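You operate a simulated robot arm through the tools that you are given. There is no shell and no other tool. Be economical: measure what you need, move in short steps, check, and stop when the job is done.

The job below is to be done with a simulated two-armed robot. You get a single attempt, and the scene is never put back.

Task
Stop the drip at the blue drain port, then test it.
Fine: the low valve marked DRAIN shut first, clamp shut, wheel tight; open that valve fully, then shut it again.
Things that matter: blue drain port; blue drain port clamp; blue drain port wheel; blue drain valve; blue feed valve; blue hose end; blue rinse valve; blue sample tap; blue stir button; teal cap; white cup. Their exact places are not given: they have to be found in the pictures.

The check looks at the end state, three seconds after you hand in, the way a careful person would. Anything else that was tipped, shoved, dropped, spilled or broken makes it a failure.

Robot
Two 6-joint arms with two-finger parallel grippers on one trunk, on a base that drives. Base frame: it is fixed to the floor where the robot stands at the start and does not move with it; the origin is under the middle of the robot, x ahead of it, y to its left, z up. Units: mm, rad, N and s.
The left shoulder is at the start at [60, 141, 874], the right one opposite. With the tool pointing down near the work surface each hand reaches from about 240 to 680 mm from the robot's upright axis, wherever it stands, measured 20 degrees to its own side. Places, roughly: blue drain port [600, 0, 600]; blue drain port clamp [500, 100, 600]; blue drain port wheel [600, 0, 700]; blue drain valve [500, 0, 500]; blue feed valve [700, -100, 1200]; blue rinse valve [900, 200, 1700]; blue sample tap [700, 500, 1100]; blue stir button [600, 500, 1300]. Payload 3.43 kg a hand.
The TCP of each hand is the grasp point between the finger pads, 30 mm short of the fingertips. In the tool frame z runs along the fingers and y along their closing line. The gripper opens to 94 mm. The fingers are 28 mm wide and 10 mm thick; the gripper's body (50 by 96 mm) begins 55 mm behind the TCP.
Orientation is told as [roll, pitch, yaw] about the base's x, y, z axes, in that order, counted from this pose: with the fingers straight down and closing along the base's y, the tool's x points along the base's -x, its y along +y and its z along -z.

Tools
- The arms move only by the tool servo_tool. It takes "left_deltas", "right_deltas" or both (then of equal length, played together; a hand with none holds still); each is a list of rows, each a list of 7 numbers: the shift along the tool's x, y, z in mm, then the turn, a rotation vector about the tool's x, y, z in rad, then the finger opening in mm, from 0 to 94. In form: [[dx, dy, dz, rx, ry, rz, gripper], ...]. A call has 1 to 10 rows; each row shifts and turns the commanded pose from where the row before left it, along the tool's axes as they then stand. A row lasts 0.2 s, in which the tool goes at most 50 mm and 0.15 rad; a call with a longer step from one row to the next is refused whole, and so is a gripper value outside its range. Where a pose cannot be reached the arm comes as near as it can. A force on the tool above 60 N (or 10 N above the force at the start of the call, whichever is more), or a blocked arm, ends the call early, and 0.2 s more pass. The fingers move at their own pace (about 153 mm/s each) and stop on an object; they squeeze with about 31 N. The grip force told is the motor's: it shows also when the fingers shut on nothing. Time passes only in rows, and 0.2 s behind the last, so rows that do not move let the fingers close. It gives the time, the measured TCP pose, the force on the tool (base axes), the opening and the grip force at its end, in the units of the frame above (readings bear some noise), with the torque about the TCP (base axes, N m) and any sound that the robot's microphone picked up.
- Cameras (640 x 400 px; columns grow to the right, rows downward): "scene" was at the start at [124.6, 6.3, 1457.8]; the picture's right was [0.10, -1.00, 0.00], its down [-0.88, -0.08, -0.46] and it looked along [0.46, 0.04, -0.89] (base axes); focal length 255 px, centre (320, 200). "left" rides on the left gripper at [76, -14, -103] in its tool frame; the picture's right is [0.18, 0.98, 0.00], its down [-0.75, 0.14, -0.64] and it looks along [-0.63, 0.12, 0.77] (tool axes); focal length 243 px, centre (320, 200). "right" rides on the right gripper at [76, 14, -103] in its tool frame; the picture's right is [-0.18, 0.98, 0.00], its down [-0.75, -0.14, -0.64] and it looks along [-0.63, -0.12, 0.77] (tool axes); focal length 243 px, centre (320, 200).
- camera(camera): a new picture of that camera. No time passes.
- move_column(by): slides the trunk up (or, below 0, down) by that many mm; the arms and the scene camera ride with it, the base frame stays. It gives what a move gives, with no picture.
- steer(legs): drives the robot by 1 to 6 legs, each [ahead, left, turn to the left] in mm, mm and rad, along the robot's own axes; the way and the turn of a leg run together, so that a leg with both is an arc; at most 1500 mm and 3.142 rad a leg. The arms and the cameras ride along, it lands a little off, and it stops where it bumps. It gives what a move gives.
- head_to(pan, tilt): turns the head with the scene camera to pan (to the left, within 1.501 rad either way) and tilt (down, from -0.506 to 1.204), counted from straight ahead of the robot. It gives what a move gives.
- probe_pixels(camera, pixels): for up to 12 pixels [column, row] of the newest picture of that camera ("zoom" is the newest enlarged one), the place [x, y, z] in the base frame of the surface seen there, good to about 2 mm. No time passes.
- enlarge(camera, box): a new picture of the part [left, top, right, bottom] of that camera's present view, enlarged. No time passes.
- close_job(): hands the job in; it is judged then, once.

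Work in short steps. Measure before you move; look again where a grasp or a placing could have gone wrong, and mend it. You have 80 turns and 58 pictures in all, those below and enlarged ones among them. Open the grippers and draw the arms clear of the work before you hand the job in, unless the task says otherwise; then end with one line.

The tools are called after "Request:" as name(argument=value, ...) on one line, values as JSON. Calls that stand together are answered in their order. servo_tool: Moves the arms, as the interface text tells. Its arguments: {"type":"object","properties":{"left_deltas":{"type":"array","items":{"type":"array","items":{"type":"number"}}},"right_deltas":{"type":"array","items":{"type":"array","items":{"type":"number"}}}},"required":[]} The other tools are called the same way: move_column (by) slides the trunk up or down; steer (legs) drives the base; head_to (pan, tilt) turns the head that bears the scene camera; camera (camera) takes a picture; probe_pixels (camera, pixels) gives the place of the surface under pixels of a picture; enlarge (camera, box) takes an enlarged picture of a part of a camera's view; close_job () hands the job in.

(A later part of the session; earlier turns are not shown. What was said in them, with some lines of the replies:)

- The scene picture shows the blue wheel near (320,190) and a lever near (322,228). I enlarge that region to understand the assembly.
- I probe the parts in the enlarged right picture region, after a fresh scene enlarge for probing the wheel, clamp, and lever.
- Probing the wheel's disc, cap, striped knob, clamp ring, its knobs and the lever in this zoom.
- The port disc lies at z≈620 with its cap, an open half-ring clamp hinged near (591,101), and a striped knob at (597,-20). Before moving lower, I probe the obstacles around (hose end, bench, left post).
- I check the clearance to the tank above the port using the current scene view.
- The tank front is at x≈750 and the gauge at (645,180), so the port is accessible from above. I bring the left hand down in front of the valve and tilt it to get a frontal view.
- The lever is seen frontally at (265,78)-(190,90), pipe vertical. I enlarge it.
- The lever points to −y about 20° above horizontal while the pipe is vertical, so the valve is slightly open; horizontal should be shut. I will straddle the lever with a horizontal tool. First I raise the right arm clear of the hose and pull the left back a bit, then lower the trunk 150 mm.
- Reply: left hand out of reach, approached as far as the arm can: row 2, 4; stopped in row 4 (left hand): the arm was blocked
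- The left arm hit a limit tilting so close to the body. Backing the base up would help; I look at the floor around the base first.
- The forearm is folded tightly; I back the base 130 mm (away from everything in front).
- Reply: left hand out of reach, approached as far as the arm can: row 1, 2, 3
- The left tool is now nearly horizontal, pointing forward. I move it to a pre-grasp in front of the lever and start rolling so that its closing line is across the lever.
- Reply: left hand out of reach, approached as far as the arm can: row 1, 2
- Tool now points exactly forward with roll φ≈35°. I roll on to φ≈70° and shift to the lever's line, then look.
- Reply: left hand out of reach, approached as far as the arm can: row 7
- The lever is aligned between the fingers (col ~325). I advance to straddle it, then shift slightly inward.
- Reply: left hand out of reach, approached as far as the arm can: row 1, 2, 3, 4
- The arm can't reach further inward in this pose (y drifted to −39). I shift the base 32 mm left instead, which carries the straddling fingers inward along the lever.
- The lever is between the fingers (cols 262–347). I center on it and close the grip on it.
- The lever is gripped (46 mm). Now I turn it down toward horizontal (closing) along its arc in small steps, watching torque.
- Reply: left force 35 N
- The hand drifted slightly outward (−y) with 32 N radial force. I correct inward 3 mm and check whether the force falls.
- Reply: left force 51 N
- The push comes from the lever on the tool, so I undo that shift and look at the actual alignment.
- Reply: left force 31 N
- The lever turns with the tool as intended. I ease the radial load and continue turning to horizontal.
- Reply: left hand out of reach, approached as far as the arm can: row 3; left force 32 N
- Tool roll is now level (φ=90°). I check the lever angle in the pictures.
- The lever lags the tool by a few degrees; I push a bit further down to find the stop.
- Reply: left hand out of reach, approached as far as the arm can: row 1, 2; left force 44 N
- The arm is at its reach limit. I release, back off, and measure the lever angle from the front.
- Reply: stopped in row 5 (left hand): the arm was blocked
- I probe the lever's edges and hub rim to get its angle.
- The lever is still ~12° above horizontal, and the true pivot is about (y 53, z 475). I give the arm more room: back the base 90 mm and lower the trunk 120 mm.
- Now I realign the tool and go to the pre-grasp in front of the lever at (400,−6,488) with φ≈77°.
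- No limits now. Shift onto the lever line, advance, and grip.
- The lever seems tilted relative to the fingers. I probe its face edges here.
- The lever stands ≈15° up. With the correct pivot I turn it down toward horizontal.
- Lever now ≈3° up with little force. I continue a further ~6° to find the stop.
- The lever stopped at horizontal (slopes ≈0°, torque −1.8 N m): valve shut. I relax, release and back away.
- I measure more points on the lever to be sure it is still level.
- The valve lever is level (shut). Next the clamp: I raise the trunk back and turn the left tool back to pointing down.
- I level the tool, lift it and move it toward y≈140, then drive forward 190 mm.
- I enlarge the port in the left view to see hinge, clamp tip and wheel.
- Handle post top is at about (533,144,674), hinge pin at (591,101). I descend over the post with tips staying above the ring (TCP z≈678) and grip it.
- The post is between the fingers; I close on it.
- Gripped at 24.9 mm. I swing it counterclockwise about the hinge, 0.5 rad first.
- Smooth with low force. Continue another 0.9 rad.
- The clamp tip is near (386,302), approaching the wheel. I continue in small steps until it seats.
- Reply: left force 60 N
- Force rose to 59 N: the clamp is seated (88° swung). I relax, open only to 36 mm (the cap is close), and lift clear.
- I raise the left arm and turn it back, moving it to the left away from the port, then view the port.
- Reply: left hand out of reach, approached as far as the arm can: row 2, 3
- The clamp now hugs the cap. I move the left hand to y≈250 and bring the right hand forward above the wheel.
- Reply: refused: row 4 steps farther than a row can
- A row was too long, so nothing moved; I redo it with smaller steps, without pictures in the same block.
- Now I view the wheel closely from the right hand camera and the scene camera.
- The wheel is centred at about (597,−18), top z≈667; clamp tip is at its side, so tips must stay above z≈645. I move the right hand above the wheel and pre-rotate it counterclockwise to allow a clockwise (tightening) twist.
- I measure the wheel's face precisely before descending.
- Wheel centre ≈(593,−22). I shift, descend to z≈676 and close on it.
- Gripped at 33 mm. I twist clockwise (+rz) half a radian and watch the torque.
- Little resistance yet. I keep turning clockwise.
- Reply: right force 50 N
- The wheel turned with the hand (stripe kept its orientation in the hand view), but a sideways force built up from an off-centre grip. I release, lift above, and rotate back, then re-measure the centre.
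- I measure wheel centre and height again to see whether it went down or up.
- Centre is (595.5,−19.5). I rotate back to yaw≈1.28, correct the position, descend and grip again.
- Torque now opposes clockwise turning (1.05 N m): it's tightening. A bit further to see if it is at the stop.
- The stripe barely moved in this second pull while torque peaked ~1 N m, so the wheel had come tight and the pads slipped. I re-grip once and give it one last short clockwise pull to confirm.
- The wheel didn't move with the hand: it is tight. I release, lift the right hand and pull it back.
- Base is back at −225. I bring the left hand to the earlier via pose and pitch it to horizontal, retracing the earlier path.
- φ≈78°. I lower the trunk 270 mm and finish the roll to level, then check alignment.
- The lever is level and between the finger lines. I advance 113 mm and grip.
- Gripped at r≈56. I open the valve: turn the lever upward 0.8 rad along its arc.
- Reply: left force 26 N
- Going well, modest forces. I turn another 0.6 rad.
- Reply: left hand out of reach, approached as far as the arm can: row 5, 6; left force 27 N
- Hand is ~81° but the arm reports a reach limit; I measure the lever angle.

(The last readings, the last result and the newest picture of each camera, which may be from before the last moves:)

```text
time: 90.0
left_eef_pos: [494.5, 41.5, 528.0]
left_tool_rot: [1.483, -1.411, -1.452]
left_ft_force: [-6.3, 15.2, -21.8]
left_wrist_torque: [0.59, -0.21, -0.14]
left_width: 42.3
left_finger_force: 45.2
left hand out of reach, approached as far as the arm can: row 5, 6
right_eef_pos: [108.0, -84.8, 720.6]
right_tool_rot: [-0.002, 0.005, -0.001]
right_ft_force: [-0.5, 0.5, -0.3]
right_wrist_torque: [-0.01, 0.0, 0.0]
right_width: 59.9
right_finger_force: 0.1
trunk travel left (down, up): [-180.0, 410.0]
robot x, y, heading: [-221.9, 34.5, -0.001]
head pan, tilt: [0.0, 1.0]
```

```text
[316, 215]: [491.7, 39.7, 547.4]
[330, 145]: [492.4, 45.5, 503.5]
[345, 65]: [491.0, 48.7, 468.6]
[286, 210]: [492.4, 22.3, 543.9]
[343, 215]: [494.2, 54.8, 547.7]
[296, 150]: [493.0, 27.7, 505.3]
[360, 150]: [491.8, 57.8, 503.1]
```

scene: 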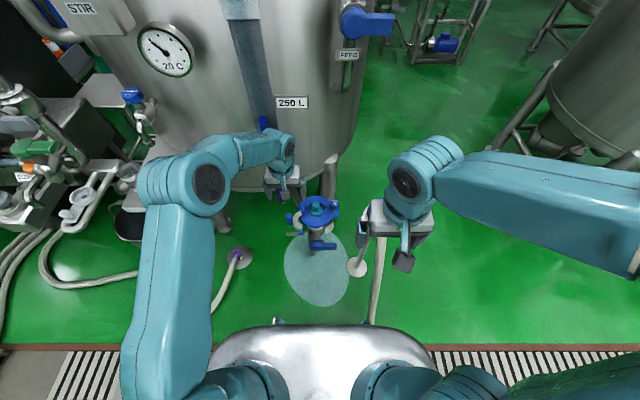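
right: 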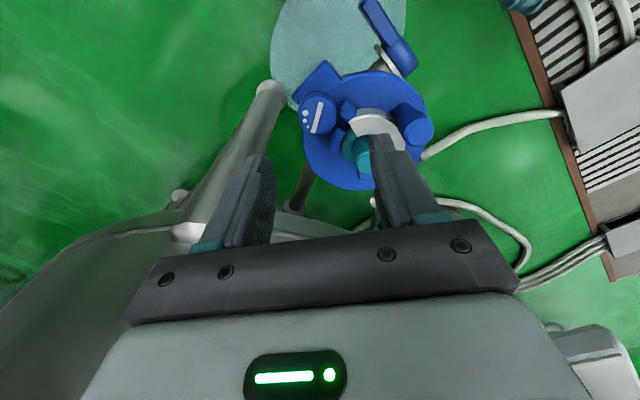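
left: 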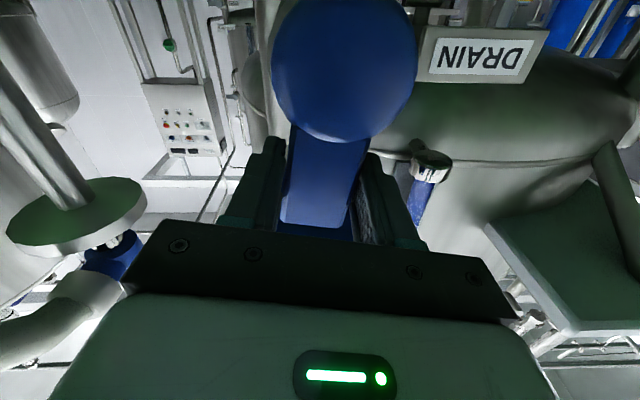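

The lever stands ≈82°; I push the last degrees along +y without further roll.

Request:
servo_tool(left_deltas=[[0, 4, 0, 0, 0, 0, 20], [0, 4, 0, 0, 0, 0, 20], [0, 4, 0, 0, 0, 0, 20]])

```text
time: 90.8
left_eef_pos: [493.1, 40.4, 530.6]
left_tool_rot: [1.453, -1.41, -1.428]
left_ft_force: [4.6, 14.6, -35.6]
left_wrist_torque: [0.37, 0.05, -0.05]
left_width: 42.3
left_finger_force: 45.1
left hand out of reach, approached as far as the arm can: row 1, 2
right_eef_pos: [109.6, -85.0, 719.2]
right_tool_rot: [-0.002, 0.004, -0.002]
right_ft_force: [-0.8, -0.5, -0.5]
right_wrist_torque: [-0.02, 0.02, -0.02]
right_width: 59.7
right_finger_force: 0.1
trunk travel left (down, up): [-180.0, 410.0]
robot x, y, heading: [-223.7, 35.8, 0.001]
head pan, tilt: [0.0, 1.0]
```

The arm is at its limit. I open the fingers (still straddling), shift the base 22 mm left without touching, then push with the arm.

Request:
servo_tool(left_deltas=[[0, 0, 0, 0, 0, 0, 94], [0, 0, 0, 0, 0, 0, 94]])

Request:
steer(legs=[[-15, 22, 0]])

Request:
servo_tool(left_deltas=[[0, 0, 4, 0, 0, 0, 60], [0, 0, 4, 0, 0, 0, 40], [0, 0, 4, 0, 0, 0, 20], [0, 0, 0, 0, 0, 0, 20]])

```text
time: 91.4
left_eef_pos: [492.8, 37.6, 539.1]
left_tool_rot: [1.563, -1.411, -1.545]
left_ft_force: [-0.2, 0.1, 0.4]
left_wrist_torque: [-0.03, -0.02, -0.03]
left_width: 93.9
left_finger_force: 0.0
right_eef_pos: [106.2, -84.8, 720.4]
right_tool_rot: [0.0, 0.003, -0.002]
right_ft_force: [0.4, 0.4, 0.0]
right_wrist_torque: [0.03, 0.02, -0.01]
right_width: 60.0
right_finger_force: 0.2
trunk travel left (down, up): [-180.0, 410.0]
robot x, y, heading: [-224.7, 33.8, 0.002]
head pan, tilt: [0.0, 1.0]
```

```text
time: 92.4
left_eef_pos: [478.2, 60.4, 537.8]
left_tool_rot: [1.545, -1.409, -1.524]
left_ft_force: [-1.3, -0.6, 0.2]
left_wrist_torque: [0.0, 0.04, 0.01]
left_width: 94.2
left_finger_force: 0.1
right_eef_pos: [92.0, -63.3, 720.1]
right_tool_rot: [0.0, 0.002, -0.001]
right_ft_force: [0.3, -0.3, -0.1]
right_wrist_torque: [0.04, -0.03, 0.02]
right_width: 60.1
right_finger_force: 0.0
trunk travel left (down, up): [-180.0, 410.0]
robot x, y, heading: [-238.8, 57.8, -0.002]
head pan, tilt: [0.0, 1.0]
```

```text
time: 93.4
left_eef_pos: [487.3, 50.5, 537.2]
left_tool_rot: [1.525, -1.401, -1.525]
left_ft_force: [-16.7, -44.5, -6.3]
left_wrist_torque: [-0.65, 0.46, -1.48]
left_width: 45.1
left_finger_force: 22.2
right_eef_pos: [92.1, -65.7, 720.2]
right_tool_rot: [0.001, 0.001, -0.001]
right_ft_force: [0.2, -1.0, 0.7]
right_wrist_torque: [0.04, 0.0, 0.02]
right_width: 59.8
right_finger_force: 0.1
trunk travel left (down, up): [-180.0, 410.0]
robot x, y, heading: [-239.0, 58.1, -0.002]
head pan, tilt: [0.0, 1.0]
```

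Closing pulled the lever to y≈50 with −44 N reaction, likely against the open stop. I measure.

Request:
camera(camera="left")

Request:
probe_pixels(camera="left", pixels=[[316, 205], [320, 150], [330, 65], [295, 200], [340, 200], [296, 150], [350, 150]])

```text
11 pictures are left
```

left: 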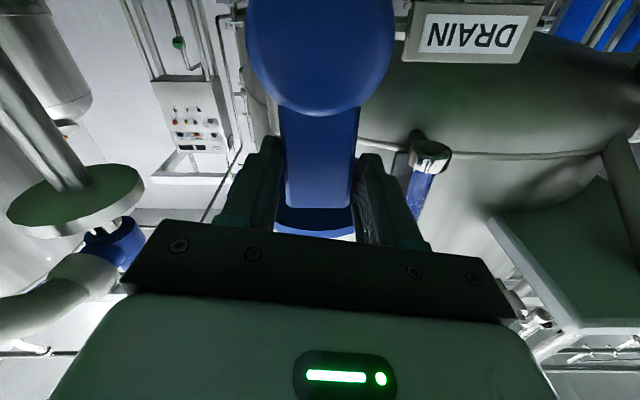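

```text
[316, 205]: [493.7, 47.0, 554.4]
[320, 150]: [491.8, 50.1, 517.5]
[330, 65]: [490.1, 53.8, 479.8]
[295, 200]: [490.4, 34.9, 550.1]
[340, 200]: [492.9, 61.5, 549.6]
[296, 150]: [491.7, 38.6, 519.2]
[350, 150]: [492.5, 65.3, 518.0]
```

Lever ≈85°. I add a bit more rotation and push to find the end stop.

Request:
servo_tool(left_deltas=[[0, 2, 0, 0, 0, -0.06, 20], [0, 2, 0, 0, 0, -0.06, 20], [0, 0, 0, 0, 0, -0.04, 20]])

Request:
camera(camera="left")

Request:
probe_pixels(camera="left", pixels=[[316, 205], [320, 150], [330, 65], [295, 200], [340, 200], [296, 150], [350, 150]])

```text
time: 94.2
left_eef_pos: [487.2, 54.9, 534.5]
left_tool_rot: [0.457, -1.553, -0.451]
left_ft_force: [1.3, -47.8, -18.1]
left_wrist_torque: [-0.27, 0.1, -1.17]
left_width: 47.7
left_finger_force: 24.1
right_eef_pos: [92.0, -65.2, 719.7]
right_tool_rot: [0.002, 0.005, -0.002]
right_ft_force: [0.5, -0.3, 0.1]
right_wrist_torque: [0.0, 0.02, -0.01]
right_width: 60.2
right_finger_force: 0.0
trunk travel left (down, up): [-180.0, 410.0]
robot x, y, heading: [-241.9, 54.2, -0.004]
head pan, tilt: [0.0, 1.0]
```

```text
10 pictures are left
```

left: 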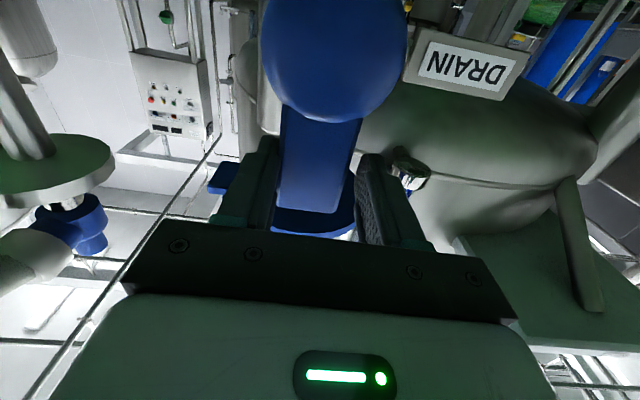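

```text
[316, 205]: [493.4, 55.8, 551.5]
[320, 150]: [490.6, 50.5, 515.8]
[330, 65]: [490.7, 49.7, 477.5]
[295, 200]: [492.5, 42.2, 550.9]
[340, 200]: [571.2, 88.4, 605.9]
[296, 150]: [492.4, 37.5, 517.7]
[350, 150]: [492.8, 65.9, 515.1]
```

I probe the lever's edges exactly along its outline.

Request:
probe_pixels(camera="left", pixels=[[282, 200], [334, 206], [286, 125], [354, 127], [308, 203], [320, 126], [335, 50]])

```text
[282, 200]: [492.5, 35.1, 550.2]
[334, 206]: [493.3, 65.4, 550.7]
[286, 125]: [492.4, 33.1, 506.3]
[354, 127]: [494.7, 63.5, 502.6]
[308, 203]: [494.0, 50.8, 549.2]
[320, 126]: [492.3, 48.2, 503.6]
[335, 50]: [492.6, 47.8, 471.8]
```

The lever is vertical (90°, valve fully open, at its stop). Now I shut it again: turn back down along the arc.

Request:
servo_tool(left_deltas=[[0.3, -8, 0, 0, 0, 0.1, 20], [0.3, -6, 0, 0, 0, 0.1, 20], [0.3, -6, 0, 0, 0, 0.1, 20], [0.3, -6, 0, 0, 0, 0.1, 20], [0.3, -6, 0, 0, 0, 0.1, 20], [0.3, -6, 0, 0, 0, 0.1, 20], [0.3, -6, 0, 0, 0, 0.1, 20]])

```text
time: 95.8
left_eef_pos: [486.3, 17.6, 529.3]
left_tool_rot: [1.579, -0.866, -1.565]
left_ft_force: [-42.3, -28.3, 12.8]
left_wrist_torque: [-1.21, -0.28, -0.19]
left_width: 43.2
left_finger_force: 45.0
right_eef_pos: [89.8, -64.4, 721.6]
right_tool_rot: [0.002, -0.002, -0.002]
right_ft_force: [-0.5, -0.6, 0.5]
right_wrist_torque: [-0.01, 0.01, 0.0]
right_width: 60.0
right_finger_force: 0.2
trunk travel left (down, up): [-180.0, 410.0]
robot x, y, heading: [-240.8, 57.9, -0.005]
head pan, tilt: [0.0, 1.0]
```

Some side load accumulated; I open, let the hand settle, and re-centre before continuing.

Request:
servo_tool(left_deltas=[[0, 0, 0, 0, 0, 0, 80], [0, 0, 0, 0, 0, 0, 80]])

Request:
camera(camera="left")

Request:
probe_pixels(camera="left", pixels=[[316, 190], [325, 140], [335, 60]])

```text
time: 96.4
left_eef_pos: [491.0, 24.8, 523.5]
left_tool_rot: [1.56, -0.869, -1.541]
left_ft_force: [0.4, 0.9, -0.3]
left_wrist_torque: [-0.03, -0.06, 0.03]
left_width: 79.8
left_finger_force: 0.1
right_eef_pos: [92.4, -63.6, 719.9]
right_tool_rot: [0.001, 0.004, -0.001]
right_ft_force: [0.7, 0.6, -0.3]
right_wrist_torque: [0.01, 0.06, 0.06]
right_width: 60.0
right_finger_force: 0.0
trunk travel left (down, up): [-180.0, 410.0]
robot x, y, heading: [-241.6, 58.7, -0.0]
head pan, tilt: [0.0, 1.0]
```

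```text
9 pictures are left
```

left: 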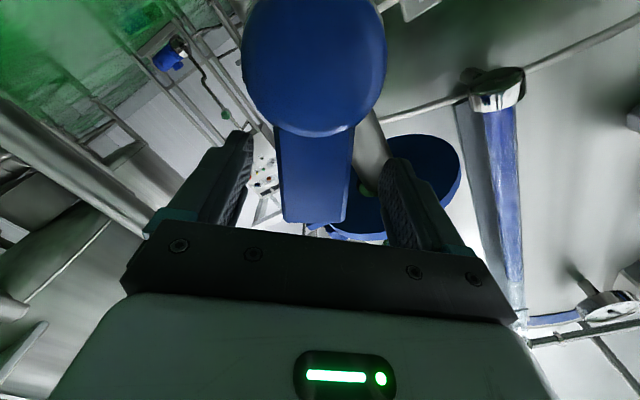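

```text
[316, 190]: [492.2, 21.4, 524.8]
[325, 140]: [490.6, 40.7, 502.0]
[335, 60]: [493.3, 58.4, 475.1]
```

Lever and tool are well aligned now. I re-grip and continue shutting.

Request:
servo_tool(left_deltas=[[0, 0, 2, 0, 0, 0, 40], [0, 0, 0, 0, 0, 0, 20], [-0.8, -6.5, 0, 0, 0, 0.097, 20], [-0.7, -6.5, 0, 0, 0, 0.097, 20], [-0.5, -6.5, 0, 0, 0, 0.097, 20], [-0.3, -6.5, 0, 0, 0, 0.097, 20], [-0.1, -6.5, 0, 0, 0, 0.097, 20], [0, -6.5, 0, 0, 0, 0.097, 20]])

```text
time: 98.2
left_eef_pos: [491.5, -0.9, 493.1]
left_tool_rot: [1.564, -0.288, -1.549]
left_ft_force: [-19.6, -5.0, -8.9]
left_wrist_torque: [-0.61, 0.03, -0.02]
left_width: 43.7
left_finger_force: 45.0
right_eef_pos: [92.2, -63.9, 720.1]
right_tool_rot: [-0.001, 0.002, -0.001]
right_ft_force: [-0.5, 0.8, -0.3]
right_wrist_torque: [0.02, 0.0, 0.02]
right_width: 60.1
right_finger_force: 0.1
trunk travel left (down, up): [-180.0, 410.0]
robot x, y, heading: [-236.0, 58.8, -0.001]
head pan, tilt: [0.0, 1.0]
```

At ≈18° now; finish to level and slightly beyond, against the stop.

Request:
servo_tool(left_deltas=[[0, -6, 0, 0, 0, 0.1, 20], [0.2, -6, 0, 0, 0, 0.1, 20], [0.2, -5.6, 0, 0, 0, 0.09, 20], [0.1, -3, 0, 0, 0, 0.05, 20], [0.1, -2, 0, 0, 0, 0.03, 20]])

Request:
camera(camera="left")

Request:
probe_pixels(camera="left", pixels=[[290, 205], [342, 207], [294, 150], [355, 150], [335, 60], [316, 200], [325, 140]])

```text
time: 99.4
left_eef_pos: [492.6, -2.1, 474.1]
left_tool_rot: [1.569, 0.081, -1.551]
left_ft_force: [-13.0, -1.6, -0.9]
left_wrist_torque: [-1.85, -0.05, 0.11]
left_width: 44.2
left_finger_force: 45.5
right_eef_pos: [89.9, -63.1, 719.7]
right_tool_rot: [0.001, 0.0, -0.001]
right_ft_force: [0.4, -0.5, -1.1]
right_wrist_torque: [0.02, -0.04, 0.0]
right_width: 60.0
right_finger_force: 0.1
trunk travel left (down, up): [-180.0, 410.0]
robot x, y, heading: [-240.6, 59.4, -0.001]
head pan, tilt: [0.0, 1.0]
```

```text
8 pictures are left
```

left: 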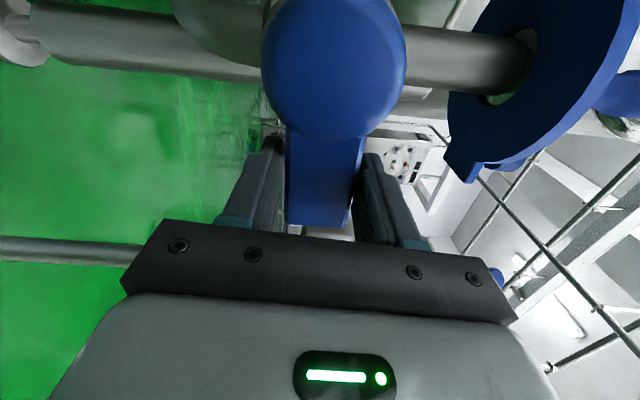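

```text
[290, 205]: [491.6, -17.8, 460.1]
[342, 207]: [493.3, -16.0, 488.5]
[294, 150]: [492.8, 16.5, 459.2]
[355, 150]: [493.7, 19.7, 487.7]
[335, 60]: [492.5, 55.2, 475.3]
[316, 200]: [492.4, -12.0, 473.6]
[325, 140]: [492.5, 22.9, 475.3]
```

The lever is level against its stop (same −1.85 N m as before): shut. I relax, release, and withdraw.

Request:
servo_tool(left_deltas=[[0, 1, 0, 0, 0, -0.05, 40], [0, 0, 0, 0, 0, 0, 94], [0, 0, 0, 0, 0, 0, 94], [0, 0, -30, 0, 0, 0, 94], [0, 0, -45, 0, 0, 0, 94], [0, 0, -45, 0, 0, 0, 94]])

Request:
steer(legs=[[-60, 0, 0]])

Request:
enlarge(camera="left", box=[160, 0, 480, 200])

Request:
enlarge(camera="scene", box=[200, 60, 440, 210])

```text
time: 100.8
left_eef_pos: [372.4, -4.6, 474.6]
left_tool_rot: [1.568, 0.031, -1.55]
left_ft_force: [0.8, 1.1, -0.1]
left_wrist_torque: [0.0, -0.02, 0.0]
left_width: 94.1
left_finger_force: 0.0
right_eef_pos: [92.3, -64.6, 720.8]
right_tool_rot: [-0.001, 0.003, 0.0]
right_ft_force: [0.7, 0.4, -0.4]
right_wrist_torque: [0.0, 0.01, 0.02]
right_width: 59.9
right_finger_force: 0.0
trunk travel left (down, up): [-180.0, 410.0]
robot x, y, heading: [-239.4, 56.3, 0.002]
head pan, tilt: [0.0, 1.0]
```

```text
time: 102.2
left_eef_pos: [311.7, -5.2, 472.4]
left_tool_rot: [1.565, 0.033, -1.549]
left_ft_force: [0.0, 0.2, -0.2]
left_wrist_torque: [-0.02, -0.05, -0.01]
left_width: 94.2
left_finger_force: 0.0
right_eef_pos: [33.4, -63.3, 720.0]
right_tool_rot: [0.0, 0.001, -0.001]
right_ft_force: [0.4, 0.1, -0.1]
right_wrist_torque: [-0.01, 0.02, -0.01]
right_width: 60.0
right_finger_force: 0.0
trunk travel left (down, up): [-180.0, 410.0]
robot x, y, heading: [-303.9, 56.0, 0.004]
head pan, tilt: [0.0, 1.0]
```

```text
2.00 times, centred on (320, 100) of left
```

zoom: 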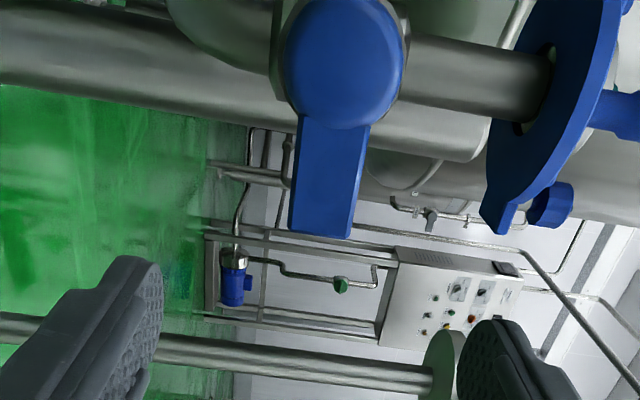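

```text
2.67 times, centred on (320, 135) of scene
```

zoom: 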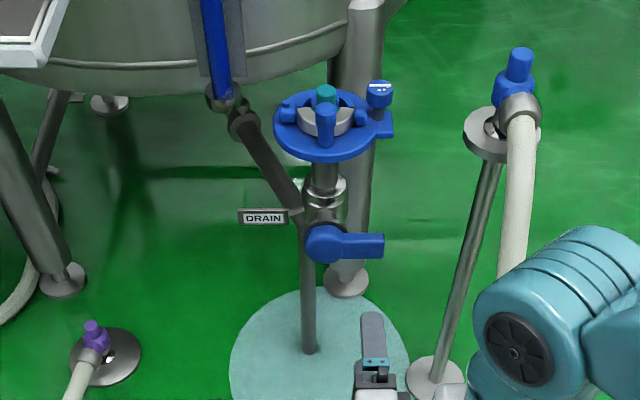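

The final views show the lever level (shut), the clamp around the cap, the wheel stripe where it was when tight, and both arms clear with open grippers. I hand in.

Request:
close_job()

```text
The job is handed in.
```

I handed the job in with the DRAIN valve shut, the clamp closed and the wheel tight. For the test, I opened the valve fully to its stop and then shut it again. I judged each step from the pictures and force readings. I didn't check directly for dripping.
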